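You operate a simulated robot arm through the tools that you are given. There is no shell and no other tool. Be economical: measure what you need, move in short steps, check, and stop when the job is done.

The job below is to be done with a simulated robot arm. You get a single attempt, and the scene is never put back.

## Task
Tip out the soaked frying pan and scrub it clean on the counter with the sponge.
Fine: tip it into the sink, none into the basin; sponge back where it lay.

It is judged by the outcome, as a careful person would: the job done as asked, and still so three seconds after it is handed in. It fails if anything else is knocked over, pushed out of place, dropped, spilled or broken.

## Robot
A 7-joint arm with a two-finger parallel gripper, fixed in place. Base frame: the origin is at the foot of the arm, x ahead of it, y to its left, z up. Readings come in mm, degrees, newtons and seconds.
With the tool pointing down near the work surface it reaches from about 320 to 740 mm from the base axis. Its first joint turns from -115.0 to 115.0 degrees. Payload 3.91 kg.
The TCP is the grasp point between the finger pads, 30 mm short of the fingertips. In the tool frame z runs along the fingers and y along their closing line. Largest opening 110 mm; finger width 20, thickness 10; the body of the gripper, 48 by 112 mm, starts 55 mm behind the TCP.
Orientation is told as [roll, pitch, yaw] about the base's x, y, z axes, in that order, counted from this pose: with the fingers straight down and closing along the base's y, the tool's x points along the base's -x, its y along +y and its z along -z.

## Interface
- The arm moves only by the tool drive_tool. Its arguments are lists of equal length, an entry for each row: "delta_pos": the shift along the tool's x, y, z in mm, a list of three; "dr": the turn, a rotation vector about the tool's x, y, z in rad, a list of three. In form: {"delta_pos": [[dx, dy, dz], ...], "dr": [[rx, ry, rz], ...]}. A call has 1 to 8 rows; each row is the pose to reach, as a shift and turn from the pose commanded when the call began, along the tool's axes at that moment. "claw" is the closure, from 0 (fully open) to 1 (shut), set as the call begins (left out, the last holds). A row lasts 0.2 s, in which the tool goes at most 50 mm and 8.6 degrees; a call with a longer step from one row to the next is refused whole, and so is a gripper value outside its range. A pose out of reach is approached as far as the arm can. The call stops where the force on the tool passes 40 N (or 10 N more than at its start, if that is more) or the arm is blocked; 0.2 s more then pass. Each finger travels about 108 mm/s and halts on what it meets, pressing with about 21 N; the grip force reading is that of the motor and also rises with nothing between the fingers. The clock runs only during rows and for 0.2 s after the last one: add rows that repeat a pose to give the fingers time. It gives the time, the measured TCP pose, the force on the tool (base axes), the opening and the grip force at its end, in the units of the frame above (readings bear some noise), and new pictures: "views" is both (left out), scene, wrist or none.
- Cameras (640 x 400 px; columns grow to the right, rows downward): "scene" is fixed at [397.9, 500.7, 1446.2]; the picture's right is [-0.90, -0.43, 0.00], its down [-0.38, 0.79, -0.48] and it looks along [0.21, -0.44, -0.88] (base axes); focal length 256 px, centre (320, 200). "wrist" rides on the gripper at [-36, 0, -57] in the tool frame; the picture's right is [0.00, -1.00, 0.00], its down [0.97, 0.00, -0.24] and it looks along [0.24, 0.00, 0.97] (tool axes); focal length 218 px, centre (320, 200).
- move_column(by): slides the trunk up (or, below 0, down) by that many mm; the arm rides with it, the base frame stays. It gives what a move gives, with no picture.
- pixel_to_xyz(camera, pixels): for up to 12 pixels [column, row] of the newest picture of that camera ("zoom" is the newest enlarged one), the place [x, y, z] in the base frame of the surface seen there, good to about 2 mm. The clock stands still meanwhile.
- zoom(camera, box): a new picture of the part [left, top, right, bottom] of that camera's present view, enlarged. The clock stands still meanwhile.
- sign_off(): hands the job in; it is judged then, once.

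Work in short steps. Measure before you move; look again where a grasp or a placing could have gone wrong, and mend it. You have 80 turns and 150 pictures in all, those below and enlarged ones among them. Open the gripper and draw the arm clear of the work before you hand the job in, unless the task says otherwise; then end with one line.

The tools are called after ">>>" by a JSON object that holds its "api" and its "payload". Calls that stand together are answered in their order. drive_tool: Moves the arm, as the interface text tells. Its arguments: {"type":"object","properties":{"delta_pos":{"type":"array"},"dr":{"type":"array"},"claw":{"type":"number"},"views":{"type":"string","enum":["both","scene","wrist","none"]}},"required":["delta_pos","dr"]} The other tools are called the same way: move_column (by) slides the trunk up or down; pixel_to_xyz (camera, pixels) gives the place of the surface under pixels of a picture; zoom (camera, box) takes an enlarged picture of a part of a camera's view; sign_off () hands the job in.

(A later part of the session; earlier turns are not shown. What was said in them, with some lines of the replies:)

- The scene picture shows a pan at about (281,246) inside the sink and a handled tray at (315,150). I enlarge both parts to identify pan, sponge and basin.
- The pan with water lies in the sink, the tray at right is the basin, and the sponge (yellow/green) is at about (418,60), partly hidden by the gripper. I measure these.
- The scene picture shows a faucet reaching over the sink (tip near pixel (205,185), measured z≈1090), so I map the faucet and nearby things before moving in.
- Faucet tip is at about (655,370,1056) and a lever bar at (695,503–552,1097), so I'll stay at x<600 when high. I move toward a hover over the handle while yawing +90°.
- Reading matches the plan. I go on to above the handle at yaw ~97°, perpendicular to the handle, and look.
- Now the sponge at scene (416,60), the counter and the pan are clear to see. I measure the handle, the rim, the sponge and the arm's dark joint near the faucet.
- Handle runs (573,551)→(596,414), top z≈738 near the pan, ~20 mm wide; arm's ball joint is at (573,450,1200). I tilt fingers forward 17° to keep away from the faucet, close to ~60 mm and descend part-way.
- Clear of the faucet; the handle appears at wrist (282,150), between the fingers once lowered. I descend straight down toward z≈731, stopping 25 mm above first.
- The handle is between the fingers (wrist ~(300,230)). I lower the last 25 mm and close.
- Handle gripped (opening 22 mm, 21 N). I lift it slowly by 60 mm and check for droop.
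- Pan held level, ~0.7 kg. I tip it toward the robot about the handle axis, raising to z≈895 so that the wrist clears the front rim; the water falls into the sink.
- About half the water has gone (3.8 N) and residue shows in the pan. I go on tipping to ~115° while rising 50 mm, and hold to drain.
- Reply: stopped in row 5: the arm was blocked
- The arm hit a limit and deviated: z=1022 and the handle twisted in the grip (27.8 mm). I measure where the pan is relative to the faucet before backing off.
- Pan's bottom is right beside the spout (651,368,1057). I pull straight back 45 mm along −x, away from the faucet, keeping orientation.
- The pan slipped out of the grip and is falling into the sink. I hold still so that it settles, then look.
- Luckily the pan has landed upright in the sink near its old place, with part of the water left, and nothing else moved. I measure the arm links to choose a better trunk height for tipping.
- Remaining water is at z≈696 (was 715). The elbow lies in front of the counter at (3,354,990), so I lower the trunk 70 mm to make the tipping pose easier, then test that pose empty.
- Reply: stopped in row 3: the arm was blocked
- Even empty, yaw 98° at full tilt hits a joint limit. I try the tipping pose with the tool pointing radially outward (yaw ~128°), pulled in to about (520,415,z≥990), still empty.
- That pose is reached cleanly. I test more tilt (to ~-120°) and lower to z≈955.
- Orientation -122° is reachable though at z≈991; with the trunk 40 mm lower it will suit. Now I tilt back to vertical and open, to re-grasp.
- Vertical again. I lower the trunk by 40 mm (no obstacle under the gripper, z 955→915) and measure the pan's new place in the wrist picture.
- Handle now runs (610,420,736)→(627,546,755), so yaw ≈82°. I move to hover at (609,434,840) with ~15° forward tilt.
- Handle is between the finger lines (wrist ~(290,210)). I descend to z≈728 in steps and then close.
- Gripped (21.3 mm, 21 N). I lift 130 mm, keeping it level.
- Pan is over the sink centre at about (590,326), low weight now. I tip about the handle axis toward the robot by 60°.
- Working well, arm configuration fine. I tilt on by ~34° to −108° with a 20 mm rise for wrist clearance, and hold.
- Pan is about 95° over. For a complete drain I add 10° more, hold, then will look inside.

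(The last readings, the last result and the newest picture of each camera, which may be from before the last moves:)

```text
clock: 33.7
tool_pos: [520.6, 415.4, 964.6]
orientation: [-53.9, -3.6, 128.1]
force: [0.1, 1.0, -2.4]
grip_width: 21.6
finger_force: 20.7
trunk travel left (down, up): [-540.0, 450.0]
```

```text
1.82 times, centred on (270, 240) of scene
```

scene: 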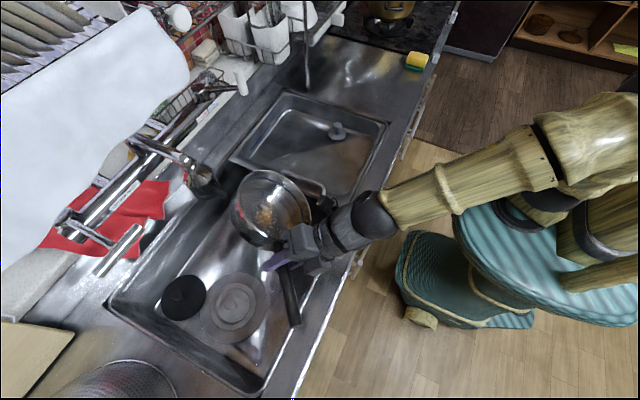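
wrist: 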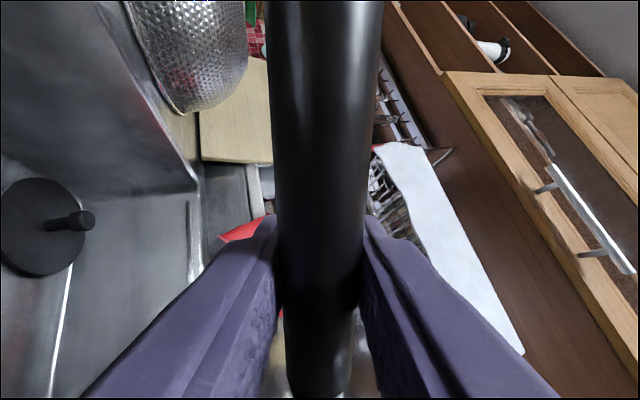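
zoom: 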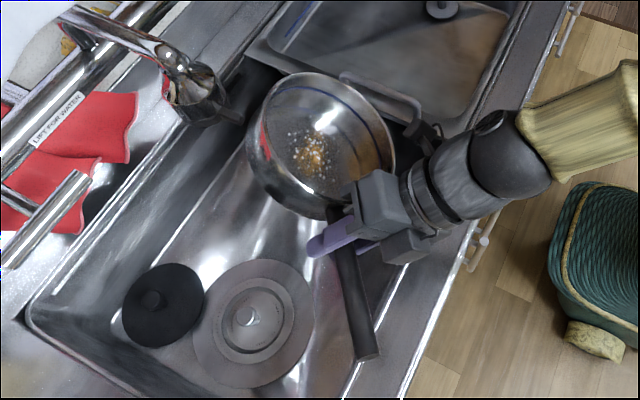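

The pan is empty; only the residue spot is left in the middle. I level it again (tool tilt −14°).

>>> {"api": "drive_tool", "payload": {"delta_pos": [[0, 0, 0], [0, 0, 0], [0, 0, 0], [0, 0, 0], [0, 0, 0], [0, 0, 0]], "dr": [[-0.14, 0, 0], [-0.28, 0, 0], [-0.42, 0, 0], [-0.56, 0, 0], [-0.695, 0, 0], [-0.695, 0, 0]], "views": "scene"}}

>>> {"api": "pixel_to_xyz", "payload": {"camera": "scene", "pixels": [[337, 19], [316, 195], [322, 185], [350, 85], [365, 60], [410, 52], [424, 53], [407, 65], [425, 68], [437, 56], [395, 45], [335, 30]]}}

```text
clock: 35.1
tool_pos: [522.8, 415.2, 965.1]
orientation: [-14.1, -3.7, 128.1]
force: [0.7, 0.0, -3.1]
grip_width: 21.3
finger_force: 21.0
trunk travel left (down, up): [-540.0, 450.0]
```

scene: 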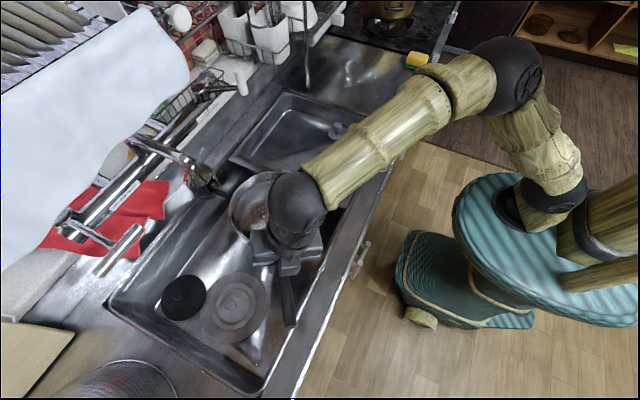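

```text
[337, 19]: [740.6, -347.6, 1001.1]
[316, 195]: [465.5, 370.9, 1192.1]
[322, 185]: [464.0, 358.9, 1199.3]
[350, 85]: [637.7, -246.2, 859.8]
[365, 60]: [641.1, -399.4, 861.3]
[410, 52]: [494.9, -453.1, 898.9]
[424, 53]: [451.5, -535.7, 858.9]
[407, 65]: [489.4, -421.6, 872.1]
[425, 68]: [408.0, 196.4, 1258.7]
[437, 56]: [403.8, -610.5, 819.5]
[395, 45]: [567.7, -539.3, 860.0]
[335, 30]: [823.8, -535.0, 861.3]
```

Level and steady. I carry the pan toward the right counter in three legs at z≈970; the first leg to (600,190).

>>> {"api": "drive_tool", "payload": {"delta_pos": [[37, 12, -6], [75, 24, -12], [112, 36, -19], [149, 47, -25], [187, 59, -31], [224, 71, -37]], "dr": [[0.006, 0.022, 0.087], [0.011, 0.044, 0.175], [0.017, 0.066, 0.262], [0.023, 0.087, 0.349], [0.028, 0.109, 0.437], [0.034, 0.131, 0.524]], "views": "scene"}}

```text
clock: 36.5
tool_pos: [597.5, 187.2, 969.4]
orientation: [-14.0, -3.9, 97.0]
force: [-0.1, -0.4, -2.5]
grip_width: 21.5
finger_force: 21.0
trunk travel left (down, up): [-540.0, 450.0]
```

scene: 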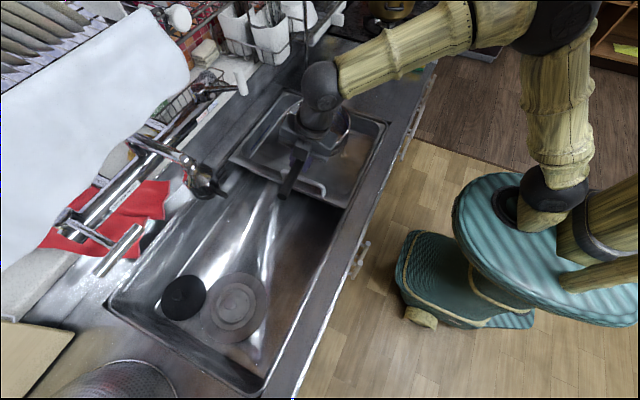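

Leg one went as planned. Second leg to (620,−20), yaw 66°.

>>> {"api": "drive_tool", "payload": {"delta_pos": [[35, 0, -2], [69, 0, -4], [104, 0, -6], [139, 0, -9], [173, 0, -11], [208, 0, -13]], "dr": [[0.006, 0.022, 0.087], [0.011, 0.044, 0.175], [0.017, 0.066, 0.262], [0.023, 0.087, 0.349], [0.028, 0.109, 0.437], [0.034, 0.131, 0.524]], "views": "scene"}}

>>> {"api": "pixel_to_xyz", "payload": {"camera": "scene", "pixels": [[340, 60], [345, 100], [306, 40], [500, 20], [560, 180], [560, 100], [450, 30], [330, 120], [380, 60], [400, 30], [420, 60], [350, 130]]}}

```text
clock: 37.9
tool_pos: [620.7, -16.6, 967.1]
orientation: [-14.0, -3.8, 66.0]
force: [0.7, 0.5, -2.9]
grip_width: 21.4
finger_force: 20.8
trunk travel left (down, up): [-540.0, 450.0]
```

scene: 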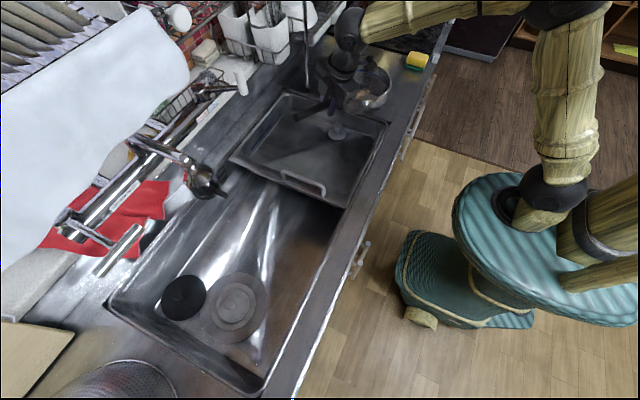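

```text
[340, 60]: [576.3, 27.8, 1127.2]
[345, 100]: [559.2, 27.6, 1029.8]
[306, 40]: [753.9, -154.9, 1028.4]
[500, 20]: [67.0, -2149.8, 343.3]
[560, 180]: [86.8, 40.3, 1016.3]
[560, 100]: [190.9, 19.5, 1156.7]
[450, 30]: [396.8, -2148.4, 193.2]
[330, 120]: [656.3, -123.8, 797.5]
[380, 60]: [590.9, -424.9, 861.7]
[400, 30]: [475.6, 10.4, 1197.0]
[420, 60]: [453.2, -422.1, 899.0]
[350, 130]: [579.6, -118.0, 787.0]
```

Clear so far. Third leg to (605,−227), yaw 35°; the handle tip stays ~58 mm from the pole at (754,−156).

>>> {"api": "drive_tool", "payload": {"delta_pos": [[33, -12, 1], [66, -24, 2], [99, -36, 3], [132, -48, 3], [165, -60, 4], [198, -72, 5]], "dr": [[0.006, 0.022, 0.087], [0.011, 0.044, 0.175], [0.017, 0.066, 0.262], [0.023, 0.087, 0.349], [0.028, 0.109, 0.437], [0.034, 0.131, 0.524]]}}

>>> {"api": "zoom", "payload": {"camera": "scene", "box": [270, 0, 470, 140]}}

```text
clock: 39.3
tool_pos: [603.7, -227.4, 968.5]
orientation: [-14.0, -3.8, 34.9]
force: [0.2, 0.2, -3.3]
grip_width: 21.2
finger_force: 20.0
trunk travel left (down, up): [-540.0, 450.0]
```

scene: 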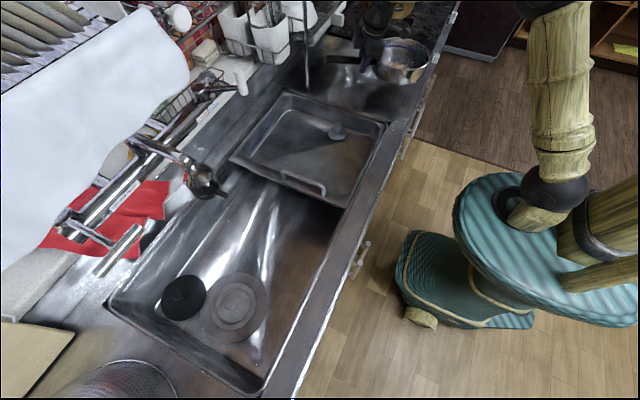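
wrist: 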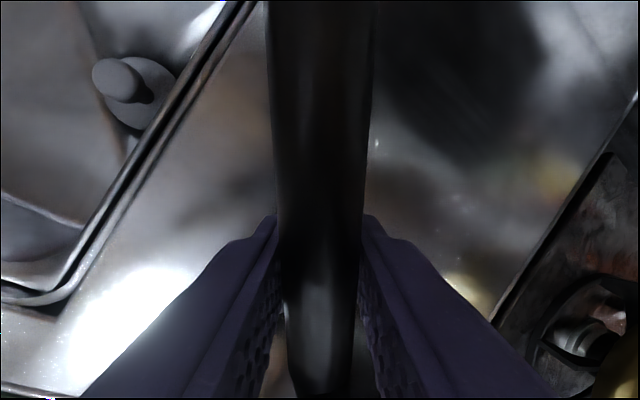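

```text
2.86 times, centred on (370, 70) of scene
```

zoom: 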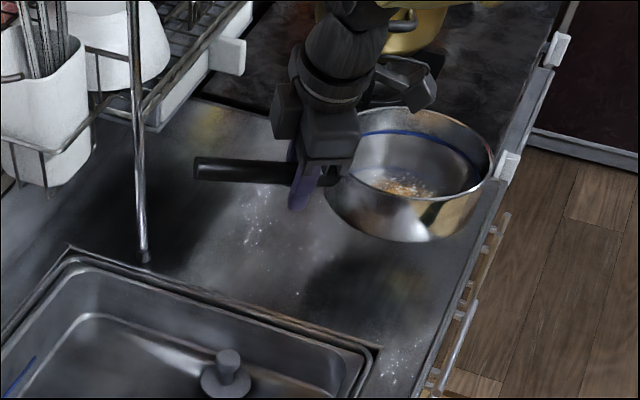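

Over the counter now; the pan looks slightly rolled. I measure rim and base before setting down.

>>> {"api": "pixel_to_xyz", "payload": {"camera": "zoom", "pixels": [[495, 165], [330, 190], [400, 107], [430, 200], [360, 205], [390, 240], [430, 235], [200, 168], [410, 190], [470, 190], [350, 150], [455, 115]]}}

```text
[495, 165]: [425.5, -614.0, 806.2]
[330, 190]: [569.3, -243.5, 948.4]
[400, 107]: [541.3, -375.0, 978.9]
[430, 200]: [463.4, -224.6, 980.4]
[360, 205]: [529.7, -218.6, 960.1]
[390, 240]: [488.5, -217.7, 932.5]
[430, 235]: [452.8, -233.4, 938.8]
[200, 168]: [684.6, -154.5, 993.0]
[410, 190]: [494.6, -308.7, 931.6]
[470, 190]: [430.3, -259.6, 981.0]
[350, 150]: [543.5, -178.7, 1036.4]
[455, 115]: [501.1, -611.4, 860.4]
```

Rim is level at z≈980, pan centre ≈(502,−300), underside ≈930. I shift 20 mm back from the counter edge and lower almost to the counter.

>>> {"api": "drive_tool", "payload": {"delta_pos": [[-15, -5, 3], [-15, -3, 20], [-15, 2, 38], [-15, 6, 54], [-15, 8, 62]], "dr": [[0, 0, 0], [0, 0, 0], [0, 0, 0], [0, 0, 0], [0, 0, 0]], "views": "scene"}}

>>> {"api": "zoom", "payload": {"camera": "scene", "box": [290, 10, 470, 130]}}

```text
clock: 40.5
tool_pos: [624.9, -222.2, 905.9]
orientation: [-13.9, -3.8, 35.0]
force: [-0.2, 0.4, -3.8]
grip_width: 21.4
finger_force: 20.9
trunk travel left (down, up): [-540.0, 450.0]
```

scene: 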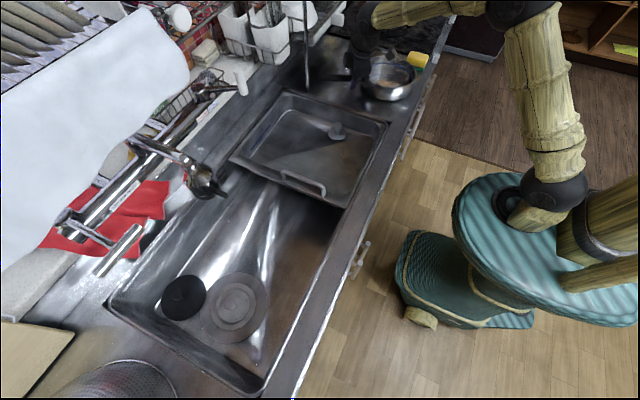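

```text
3.33 times, centred on (380, 70) of scene
```

zoom: 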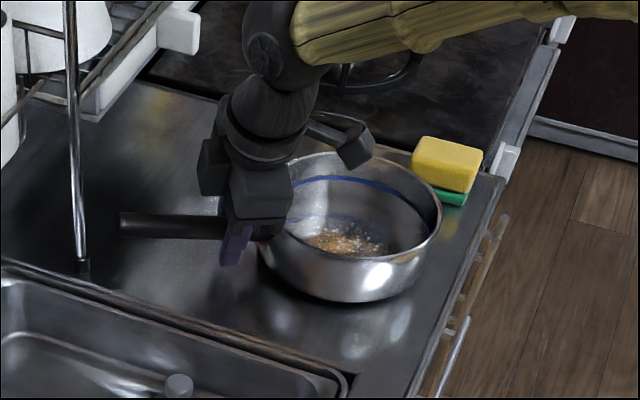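

Pan hovers just above the counter, clear of the sponge. I lower in 2–3 mm steps until contact.

>>> {"api": "drive_tool", "payload": {"delta_pos": [[0, 0.7, 3], [0.3, 1.3, 5.5], [0.4, 1.8, 7.5], [0.5, 2, 8.5]], "dr": [[0, 0, 0], [0, 0, 0], [0, 0, 0], [0, 0, 0]], "views": "none"}}

```text
clock: 41.5
tool_pos: [624.8, -222.3, 897.7]
orientation: [-14.0, -3.7, 35.1]
force: [0.0, -0.5, 0.5]
grip_width: 21.4
finger_force: 21.3
trunk travel left (down, up): [-540.0, 450.0]
```

Force went from −3 to ~0 N: the pan stands on the counter. I open moderately and look.

>>> {"api": "drive_tool", "payload": {"delta_pos": [[0, 0, 0], [0, 0, 0], [0, 0, 0]], "dr": [[0, 0, 0], [0, 0, 0], [0, 0, 0]], "claw": 0.5, "views": "wrist"}}

>>> {"api": "zoom", "payload": {"camera": "scene", "box": [290, 10, 470, 130]}}

```text
clock: 42.3
tool_pos: [624.8, -221.4, 898.7]
orientation: [-14.0, -3.9, 35.1]
force: [2.8, -3.4, 7.5]
grip_width: 51.7
finger_force: 0.1
trunk travel left (down, up): [-540.0, 450.0]
```

wrist: 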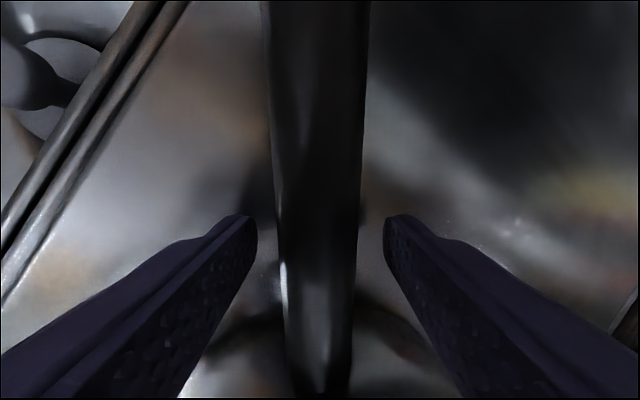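

```text
3.33 times, centred on (380, 70) of scene
```

zoom: 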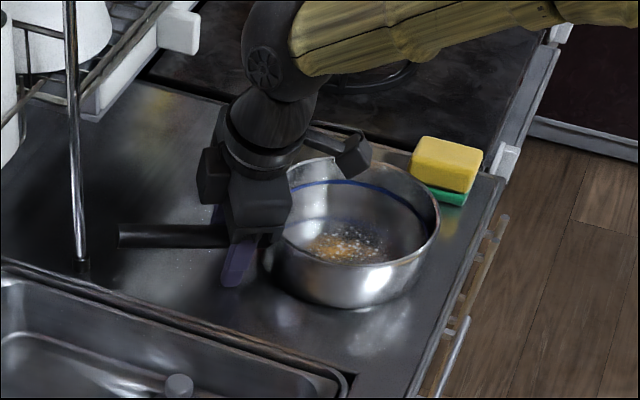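

Released; I withdraw straight along the tool axis 130 mm.

>>> {"api": "drive_tool", "payload": {"delta_pos": [[0, 0, -15], [0, 0, -50], [0, 0, -90], [0, 0, -130]], "dr": [[0, 0, 0], [0, 0, 0], [0, 0, 0], [0, 0, 0]]}}

>>> {"api": "zoom", "payload": {"camera": "scene", "box": [310, 20, 450, 120]}}

```text
clock: 43.3
tool_pos: [600.1, -199.4, 1023.3]
orientation: [-13.8, -3.6, 35.1]
force: [-1.1, 0.0, 0.2]
grip_width: 55.2
finger_force: 0.1
trunk travel left (down, up): [-540.0, 450.0]
```

scene: 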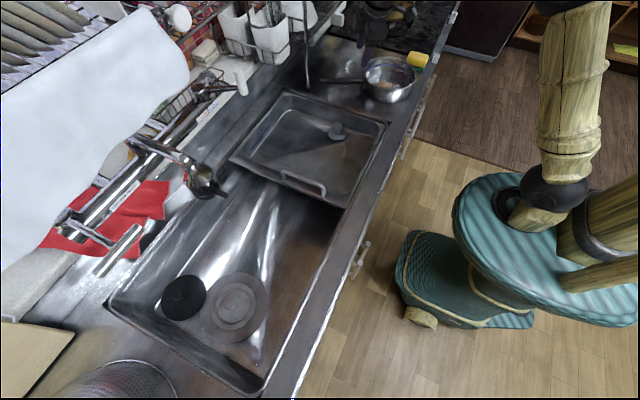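
wrist: 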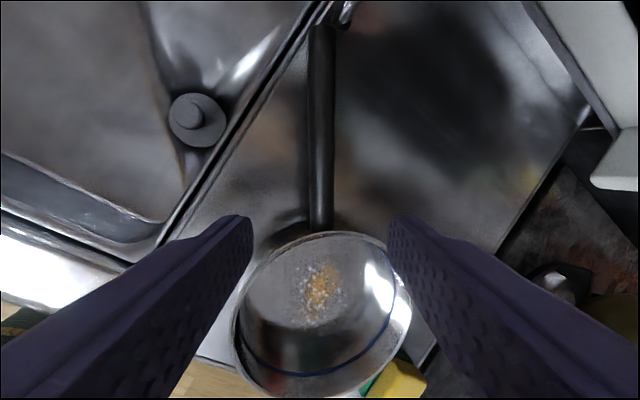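

```text
4.00 times, centred on (380, 70) of scene
```

zoom: 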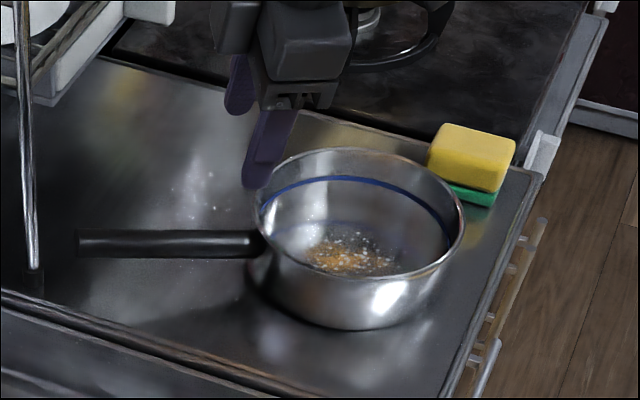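

The pan stands well on the counter. I measure sponge, pan rim and residue in the enlarged picture.

>>> {"api": "pixel_to_xyz", "payload": {"camera": "zoom", "pixels": [[443, 127], [512, 141], [431, 155], [498, 188], [468, 158], [470, 183], [466, 195], [430, 170], [490, 203], [512, 165], [440, 135], [500, 150]]}}

>>> {"api": "pixel_to_xyz", "payload": {"camera": "zoom", "pixels": [[260, 215], [464, 225], [350, 150], [370, 288], [350, 255], [320, 250], [385, 265], [340, 235], [345, 272], [440, 215], [400, 270], [500, 260]]}}

```text
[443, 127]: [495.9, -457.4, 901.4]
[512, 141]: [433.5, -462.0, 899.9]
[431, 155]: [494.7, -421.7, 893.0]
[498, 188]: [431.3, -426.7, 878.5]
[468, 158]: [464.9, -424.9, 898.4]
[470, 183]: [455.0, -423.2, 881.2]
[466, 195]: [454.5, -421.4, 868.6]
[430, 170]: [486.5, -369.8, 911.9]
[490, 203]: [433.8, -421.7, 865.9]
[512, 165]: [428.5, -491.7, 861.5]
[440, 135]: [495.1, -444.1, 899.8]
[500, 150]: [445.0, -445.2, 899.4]
```

```text
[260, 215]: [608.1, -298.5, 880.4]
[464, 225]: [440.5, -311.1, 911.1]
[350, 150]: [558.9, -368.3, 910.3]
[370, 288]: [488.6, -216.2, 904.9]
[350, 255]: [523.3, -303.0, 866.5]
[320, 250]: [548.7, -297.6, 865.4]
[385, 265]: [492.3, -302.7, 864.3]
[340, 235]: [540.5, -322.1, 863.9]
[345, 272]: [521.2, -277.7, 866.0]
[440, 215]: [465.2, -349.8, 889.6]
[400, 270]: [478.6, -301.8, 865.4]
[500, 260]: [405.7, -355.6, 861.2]
```

Sponge: x 431–496, y −421…−462, z 860–900; pan centre ≈(522,−298), floor z≈865. I move over the sponge with the tool vertical and yaw 0.

>>> {"api": "drive_tool", "payload": {"delta_pos": [[36, -16, 5], [72, -33, 10], [108, -50, 15], [144, -66, 20], [180, -83, 26], [216, -99, 31], [252, -115, 36], [252, -115, 36]], "dr": [[-0.032, 0.02, 0.087], [-0.064, 0.04, 0.175], [-0.096, 0.06, 0.262], [-0.128, 0.08, 0.35], [-0.16, 0.1, 0.437], [-0.192, 0.12, 0.525], [-0.224, 0.14, 0.612], [-0.224, 0.14, 0.612]], "claw": 0.3}}

```text
clock: 45.1
tool_pos: [463.6, -443.6, 999.8]
orientation: [0.5, 0.2, -0.7]
force: [0.1, -1.0, -0.4]
grip_width: 77.1
finger_force: 0.1
trunk travel left (down, up): [-540.0, 450.0]
```

scene: 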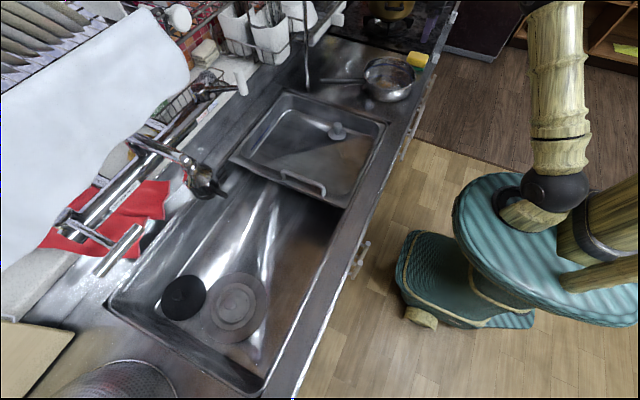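
wrist: 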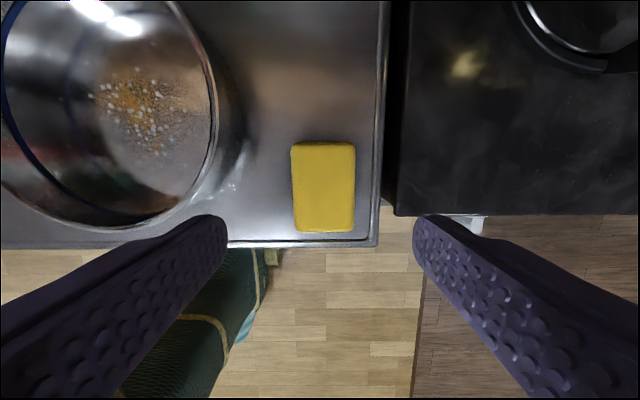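

The sponge is at wrist (323,187). I check the heights of the lip and the stove beside it and the sponge's exact edges before lowering.

>>> {"api": "pixel_to_xyz", "payload": {"camera": "wrist", "pixels": [[296, 150], [352, 150], [296, 228], [352, 228], [323, 187], [370, 187], [384, 187], [395, 187], [420, 180], [365, 240], [215, 130], [245, 130]]}}

```text
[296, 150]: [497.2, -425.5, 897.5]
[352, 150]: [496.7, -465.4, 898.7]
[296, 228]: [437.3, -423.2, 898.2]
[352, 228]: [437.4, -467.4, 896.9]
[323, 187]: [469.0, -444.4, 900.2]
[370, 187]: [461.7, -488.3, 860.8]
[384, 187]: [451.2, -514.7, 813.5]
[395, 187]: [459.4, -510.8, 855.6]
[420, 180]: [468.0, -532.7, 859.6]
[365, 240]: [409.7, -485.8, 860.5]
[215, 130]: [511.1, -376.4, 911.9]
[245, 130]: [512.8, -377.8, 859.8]
```

No raised lip in the way. I lower to TCP z≈903 (fingertips 13 mm above the counter) and close on the sponge.

>>> {"api": "drive_tool", "payload": {"delta_pos": [[-2, -1, 30], [-2, -1, 60], [-2, -1, 85], [-2, -1, 97]], "dr": [[-0.008, 0, -0.012], [-0.008, 0, -0.012], [-0.008, 0, -0.012], [-0.008, 0, -0.012]], "views": "none"}}

>>> {"api": "drive_tool", "payload": {"delta_pos": [[0, 0, 0], [0, 0, 0], [0, 0, 0]], "dr": [[0, 0, 0], [0, 0, 0], [0, 0, 0]], "claw": 1}}

>>> {"api": "zoom", "payload": {"camera": "scene", "box": [310, 20, 450, 120]}}

```text
clock: 46.1
tool_pos: [464.9, -442.6, 904.3]
orientation: [0.9, 0.3, 0.1]
force: [-0.2, 0.7, -0.1]
grip_width: 76.9
finger_force: 0.1
trunk travel left (down, up): [-540.0, 450.0]
```

```text
clock: 46.9
tool_pos: [465.1, -445.1, 903.2]
orientation: [0.9, 0.2, 0.1]
force: [-0.4, -0.1, 0.8]
grip_width: 47.2
finger_force: 20.9
trunk travel left (down, up): [-540.0, 450.0]
```

scene: 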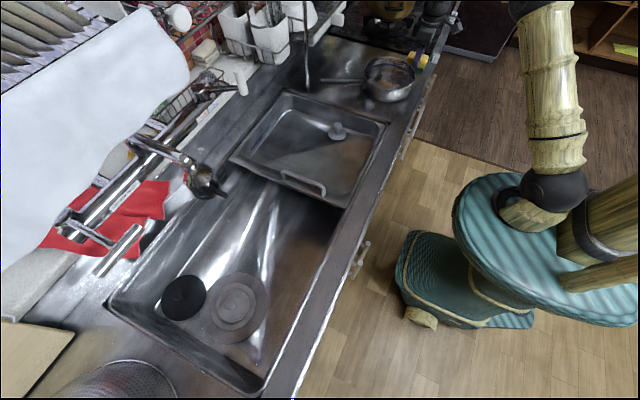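
wrist: 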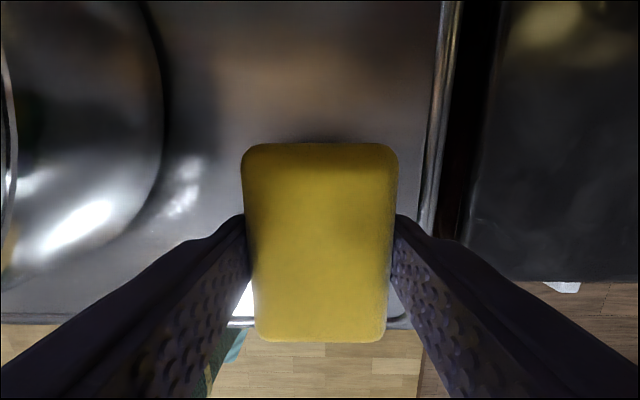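

```text
4.00 times, centred on (380, 70) of scene
```

zoom: 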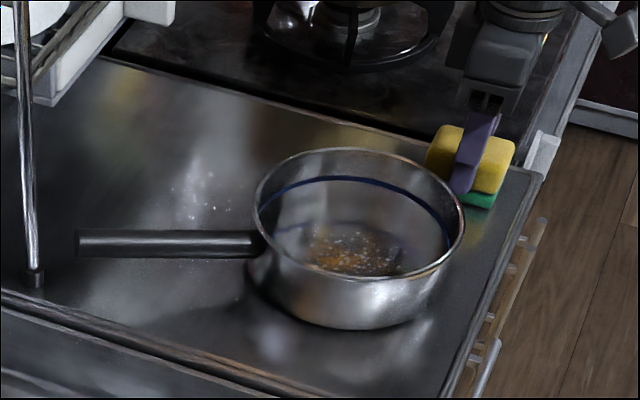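

Sponge gripped (47 mm) at TCP (465,−445,903). I lift it 90 mm and carry it over the pan centre (522,−298).

>>> {"api": "drive_tool", "payload": {"delta_pos": [[0, 0, -30], [0, 0, -65], [0, 0, -90], [-15, 37, -90], [-29, 74, -90], [-43, 111, -90], [-57, 147, -90], [-57, 147, -90]], "dr": [[0, 0, 0], [0, 0, 0], [0, 0, 0], [0, 0, 0], [0, 0, 0], [0, 0, 0], [0, 0, 0], [0, 0, 0]]}}

>>> {"api": "zoom", "payload": {"camera": "scene", "box": [310, 20, 450, 120]}}

```text
clock: 48.7
tool_pos: [521.3, -298.8, 996.0]
orientation: [0.9, 0.2, -0.2]
force: [0.3, 0.1, 0.3]
grip_width: 47.4
finger_force: 21.0
trunk travel left (down, up): [-540.0, 450.0]
```

scene: 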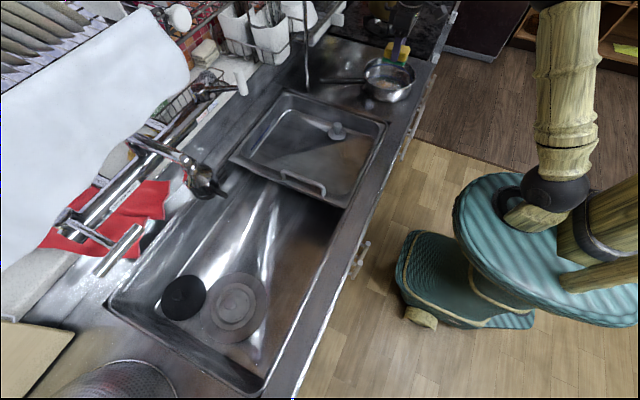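
wrist: 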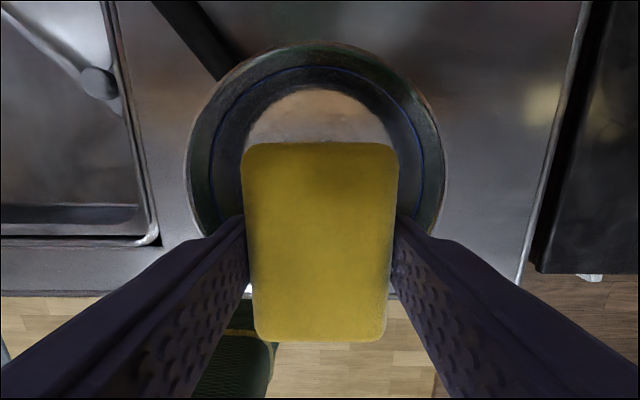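

```text
4.00 times, centred on (380, 70) of scene
```

zoom: 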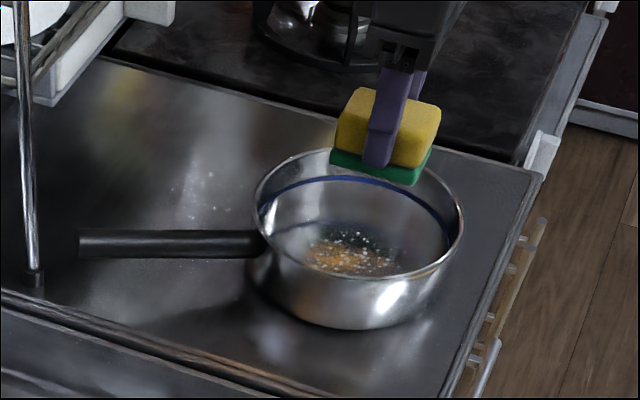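

Sponge is centred over the pan. I lower inside to just above the floor, then on gently to contact.

>>> {"api": "drive_tool", "payload": {"delta_pos": [[0, 0, 35], [0, 0, 65], [0, 0, 82], [0, 0, 86], [0, 0, 88]], "dr": [[0, 0, 0], [0, 0, 0], [0, 0, 0], [0, 0, 0], [0, 0, 0]], "views": "none"}}

```text
clock: 49.9
tool_pos: [522.1, -296.8, 908.5]
orientation: [0.8, 0.3, -0.1]
force: [-0.2, 0.4, 8.1]
grip_width: 47.2
finger_force: 20.9
trunk travel left (down, up): [-540.0, 450.0]
```

Sponge touches the pan floor at ~8 N. I scrub with short strokes about the residue.

>>> {"api": "drive_tool", "payload": {"delta_pos": [[14, 0, 0.5], [-14, 0, 0.5], [14, 8, 0.5], [-14, 8, 0.5], [14, -8, 0.5], [-14, -8, 0.5], [0, -14, 0.5], [0, 14, 0.5]], "dr": [[0, 0, 0], [0, 0, 0], [0, 0, 0], [0, 0, 0], [0, 0, 0], [0, 0, 0], [0, 0, 0], [0, 0, 0]], "views": "scene"}}

>>> {"api": "zoom", "payload": {"camera": "scene", "box": [310, 20, 450, 120]}}

```text
clock: 51.7
tool_pos: [520.6, -282.5, 907.8]
orientation: [0.9, 0.0, 0.0]
force: [-1.4, -1.1, 21.6]
grip_width: 47.5
finger_force: 21.2
trunk travel left (down, up): [-540.0, 450.0]
```

scene: 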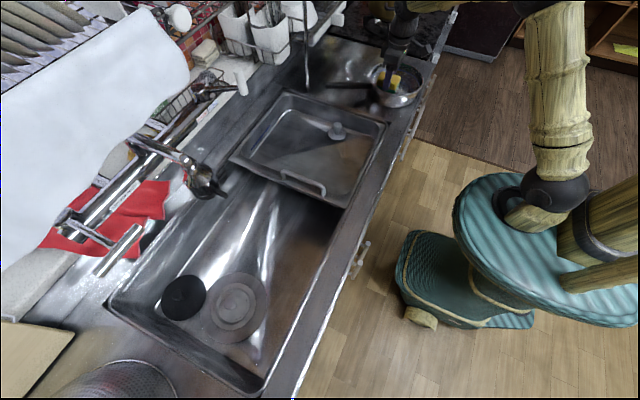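

```text
4.00 times, centred on (380, 70) of scene
```

zoom: 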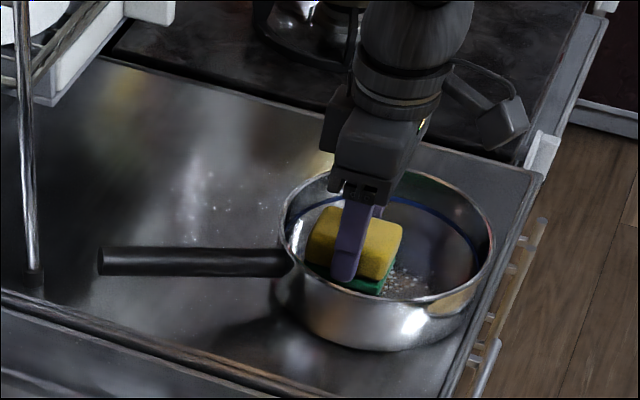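

The pan has shifted toward the counter edge a bit with the strokes, and residue still shows at zoom (405,285). I measure the pan's place.

>>> {"api": "pixel_to_xyz", "payload": {"camera": "zoom", "pixels": [[285, 230], [494, 245], [440, 178], [410, 298], [405, 285], [425, 283], [400, 295], [100, 260], [345, 325], [460, 330], [415, 270], [390, 170]]}}

```text
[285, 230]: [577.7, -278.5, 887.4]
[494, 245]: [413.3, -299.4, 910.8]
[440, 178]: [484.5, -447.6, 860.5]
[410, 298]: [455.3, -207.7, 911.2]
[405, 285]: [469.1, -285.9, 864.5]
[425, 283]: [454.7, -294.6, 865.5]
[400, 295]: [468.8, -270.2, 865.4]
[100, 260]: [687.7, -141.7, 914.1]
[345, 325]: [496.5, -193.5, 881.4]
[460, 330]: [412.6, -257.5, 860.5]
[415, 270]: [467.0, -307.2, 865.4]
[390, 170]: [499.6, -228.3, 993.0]
```

Pan centre is now ≈(494,−287); residue remains at x≈455–490. I lift, set the sponge down at its −x side with lighter pressure, and scrub toward +x, which also draws the pan back.

>>> {"api": "drive_tool", "payload": {"delta_pos": [[0, 0, -12], [22, -2, -12], [44, -5, -12], [44, -5, -1.5], [25, -5, -1], [8, -5, -1], [8, -5, -1]], "dr": [[0, 0, 0], [0, 0, 0], [0, 0, 0], [0, 0, 0], [0, 0, 0], [0, 0, 0], [0, 0, 0]], "views": "scene"}}

>>> {"api": "zoom", "payload": {"camera": "scene", "box": [310, 20, 450, 120]}}

```text
clock: 53.3
tool_pos: [514.2, -287.7, 908.1]
orientation: [0.9, 0.2, 0.0]
force: [0.3, -0.5, 0.9]
grip_width: 47.1
finger_force: 21.0
trunk travel left (down, up): [-540.0, 450.0]
```

scene: 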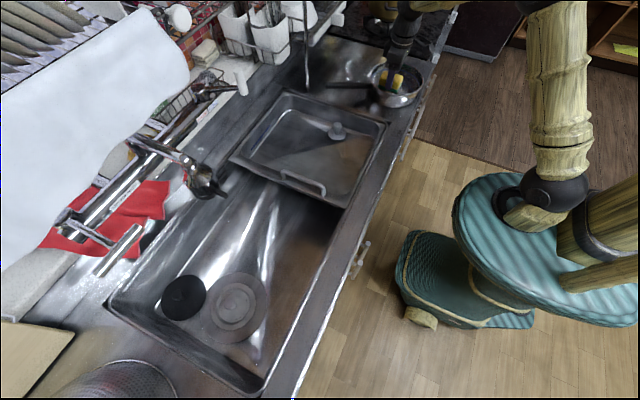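

```text
4.00 times, centred on (380, 70) of scene
```

zoom: 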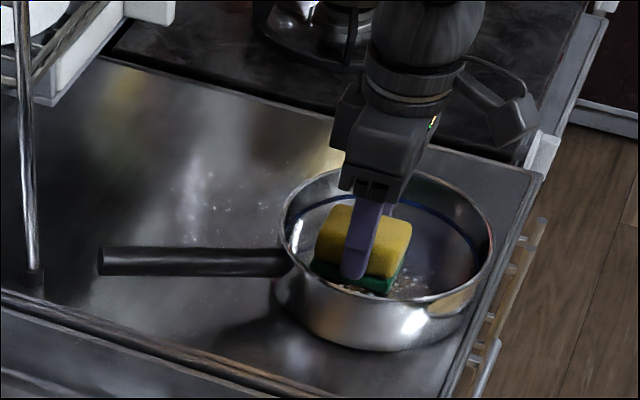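

Contact was light and the pan stayed. I repeat the stroke with a bit more pressure.

>>> {"api": "drive_tool", "payload": {"delta_pos": [[0, 0, -10], [40, 8, -10], [40, 8, 1], [20, 8, 1], [2, 8, 1], [2, -10, 1], [20, -10, 1], [2, -10, 1]], "dr": [[0, 0, 0], [0, 0, 0], [0, 0, 0], [0, 0, 0], [0, 0, 0], [0, 0, 0], [0, 0, 0], [0, 0, 0]], "views": "none"}}

>>> {"api": "drive_tool", "payload": {"delta_pos": [[0, 0, -25], [0, 0, -60], [0, -20, -90]], "dr": [[0, 0, 0], [0, 0, 0], [0, 0, 0]], "views": "scene"}}

>>> {"api": "zoom", "payload": {"camera": "scene", "box": [310, 20, 450, 120]}}

```text
clock: 55.1
tool_pos: [510.8, -299.0, 907.5]
orientation: [0.8, 0.1, 0.0]
force: [-3.7, -1.6, 11.0]
grip_width: 47.1
finger_force: 21.0
trunk travel left (down, up): [-540.0, 450.0]
```

```text
clock: 55.9
tool_pos: [512.2, -319.6, 996.5]
orientation: [0.9, 0.2, 0.1]
force: [-0.3, 0.6, 0.8]
grip_width: 47.0
finger_force: 20.7
trunk travel left (down, up): [-540.0, 450.0]
```

scene: 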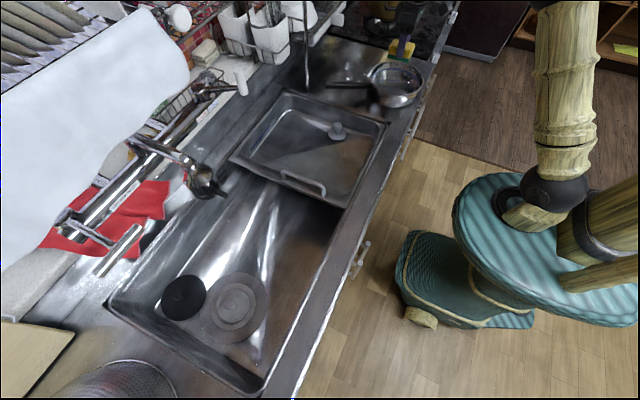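

```text
4.00 times, centred on (380, 70) of scene
```

zoom: 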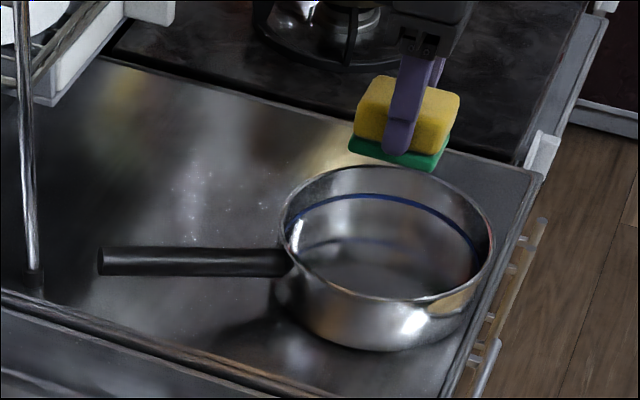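

The visible floor looks clean. To see the hidden near part I move the sponge aside over the counter (+y) and look down with the wrist camera.

>>> {"api": "drive_tool", "payload": {"delta_pos": [[0, 40, -10], [0, 80, -20], [0, 120, -30], [0, 155, -40]], "dr": [[0, 0, 0], [0, 0, 0], [0, 0, 0], [0, 0, 0]], "views": "wrist"}}

>>> {"api": "zoom", "payload": {"camera": "wrist", "box": [320, 60, 560, 300]}}

```text
clock: 56.9
tool_pos: [511.7, -163.6, 1040.4]
orientation: [0.8, 0.2, -0.1]
force: [-0.9, -0.6, 0.7]
grip_width: 47.2
finger_force: 20.7
trunk travel left (down, up): [-540.0, 450.0]
```

wrist: 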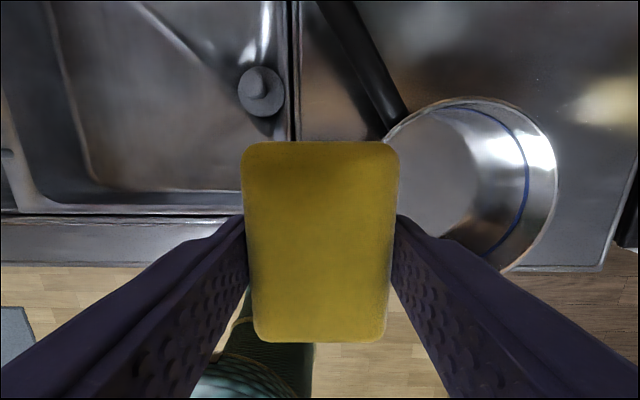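

```text
1.67 times, centred on (440, 180) of wrist
```

zoom: 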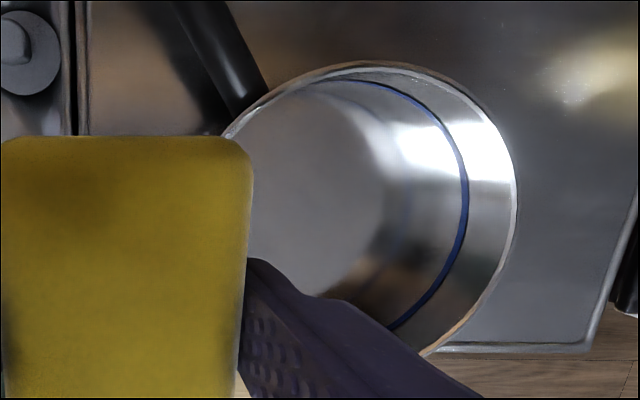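

The pan floor is clean. I carry the sponge back over its original spot (465,−445) at z≈1000.

>>> {"api": "drive_tool", "payload": {"delta_pos": [[7, -40, 0], [14, -80, 0], [20, -120, 0], [27, -160, 0], [33, -200, 5], [40, -241, 20], [46.6, -281.5, 36], [46.6, -281.5, 36]], "dr": [[0, 0, 0], [0, 0, 0], [0, 0, 0], [0, 0, 0], [0, 0, 0], [0, 0, 0], [0, 0, 0], [0, 0, 0]], "views": "none"}}

```text
clock: 58.7
tool_pos: [466.9, -446.4, 998.0]
orientation: [1.0, 0.2, 0.1]
force: [0.0, -0.5, -1.1]
grip_width: 47.2
finger_force: 21.1
trunk travel left (down, up): [-540.0, 450.0]
```

On target. I lower to just above the release height, watching the force.

>>> {"api": "drive_tool", "payload": {"delta_pos": [[1.5, 0, 35], [1.5, 0, 70], [1.5, 0, 88], [1.5, 0, 92], [1.5, 0, 94]], "dr": [[0, 0, 0], [0, 0, 0], [0, 0, 0], [0, 0, 0], [0, 0, 0]], "views": "wrist"}}

```text
clock: 59.9
tool_pos: [465.1, -445.2, 903.5]
orientation: [0.9, 0.2, 0.0]
force: [0.0, -0.9, 0.2]
grip_width: 47.1
finger_force: 21.1
trunk travel left (down, up): [-540.0, 450.0]
```

wrist: 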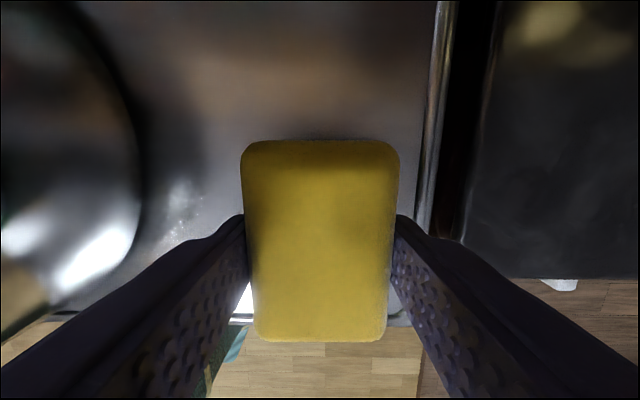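

Same pose as at pick-up, force ≈0. I open to 77 mm and then rise straight up.

>>> {"api": "drive_tool", "payload": {"delta_pos": [[0, 0, 0], [0, 0, 0], [0, 0, 0]], "dr": [[0, 0, 0], [0, 0, 0], [0, 0, 0]], "claw": 0.3, "views": "none"}}

>>> {"api": "drive_tool", "payload": {"delta_pos": [[0, 0, -30], [0, 0, -70], [0, 0, -110], [0, 0, -140]], "dr": [[0, 0, 0], [0, 0, 0], [0, 0, 0], [0, 0, 0]]}}

>>> {"api": "zoom", "payload": {"camera": "scene", "box": [310, 20, 450, 120]}}

>>> {"api": "pixel_to_xyz", "payload": {"camera": "zoom", "pixels": [[443, 127], [512, 141], [500, 150], [494, 245], [410, 298], [405, 285], [430, 268], [370, 265], [345, 250], [400, 350], [470, 320], [440, 395]]}}

```text
clock: 60.7
tool_pos: [465.9, -445.0, 904.4]
orientation: [0.9, 0.2, -0.1]
force: [-0.1, 0.0, -0.3]
grip_width: 77.0
finger_force: 0.1
trunk travel left (down, up): [-540.0, 450.0]
```

```text
clock: 61.7
tool_pos: [464.6, -445.6, 1044.7]
orientation: [0.9, 0.2, 0.0]
force: [-0.2, 0.2, -1.2]
grip_width: 76.8
finger_force: 0.0
trunk travel left (down, up): [-540.0, 450.0]
```

scene: 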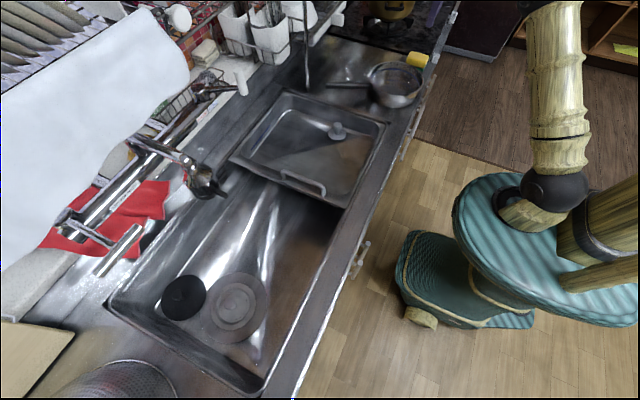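
wrist: 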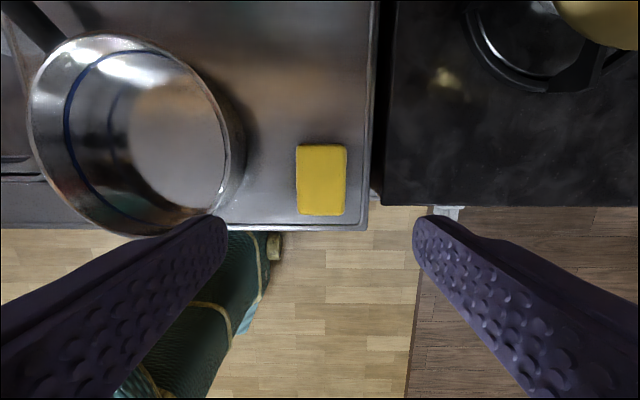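

```text
4.00 times, centred on (380, 70) of scene
```

zoom: 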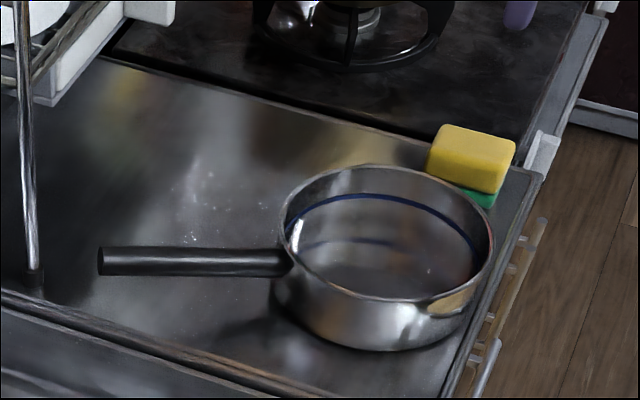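

```text
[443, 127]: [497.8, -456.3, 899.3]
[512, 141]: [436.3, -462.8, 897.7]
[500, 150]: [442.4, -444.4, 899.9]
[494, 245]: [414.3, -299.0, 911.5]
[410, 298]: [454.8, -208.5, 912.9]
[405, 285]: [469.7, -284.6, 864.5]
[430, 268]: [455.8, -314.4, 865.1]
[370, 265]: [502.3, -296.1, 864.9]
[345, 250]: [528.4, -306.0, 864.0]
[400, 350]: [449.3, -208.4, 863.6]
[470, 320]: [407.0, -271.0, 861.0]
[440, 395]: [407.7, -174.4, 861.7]
```

Sponge is back within ~2 mm and the pan stands clean and fully on the counter. I take one closer look into the pan to be sure.

>>> {"api": "zoom", "payload": {"camera": "wrist", "box": [20, 20, 260, 250]}}

>>> {"api": "zoom", "payload": {"camera": "scene", "box": [360, 55, 440, 115]}}

```text
1.74 times, centred on (140, 135) of wrist
```

zoom: 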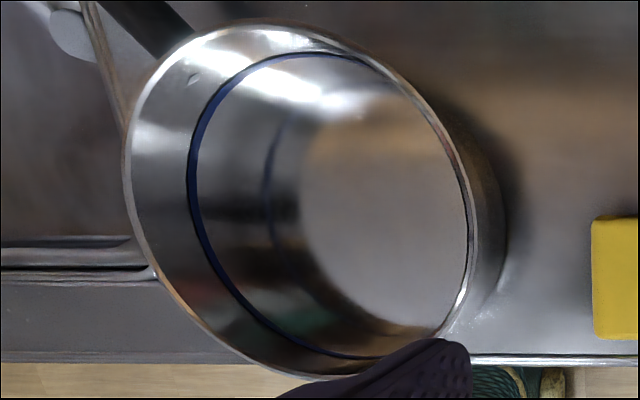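

```text
6.67 times, centred on (400, 85) of scene
```

zoom: 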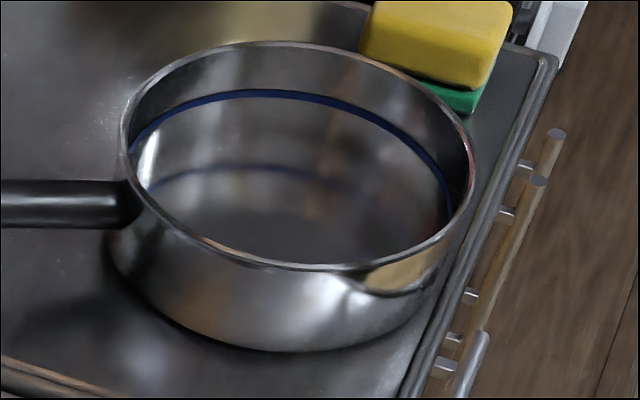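

All clean. I open fully and draw the arm up and back, clear of the work.

>>> {"api": "drive_tool", "payload": {"delta_pos": [[0, 0, -40], [10, 0, -80], [30, 0, -110], [50, 0, -130]], "dr": [[0, 0, 0], [0, 0, 0], [0, 0, 0], [0, 0, 0]], "claw": 0, "views": "scene"}}

```text
clock: 62.7
tool_pos: [420.2, -446.4, 1151.0]
orientation: [1.0, 0.3, 0.2]
force: [0.8, -0.4, -0.6]
grip_width: 110.0
finger_force: 0.0
out of reach, approached as far as the arm can: row 2, 3, 4
trunk travel left (down, up): [-540.0, 450.0]
```

scene: 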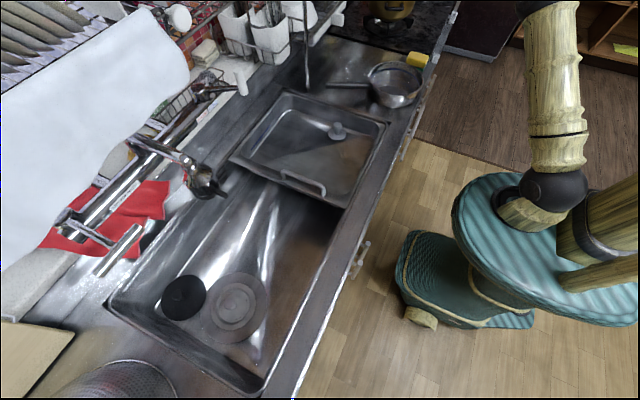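

The pan is on the counter, the sponge is back, the basin is dry and the arm is clear, so I hand it in.

>>> {"api": "sign_off", "payload": {}}

```text
The job is handed in.
```

The frying pan was tipped out into the sink with none in the basin, scrubbed clean on the counter, and the sponge put back within about 2 mm of where it lay; on the first try the pan slipped from the gripper and dropped back into the sink, landing upright without moving anything else.
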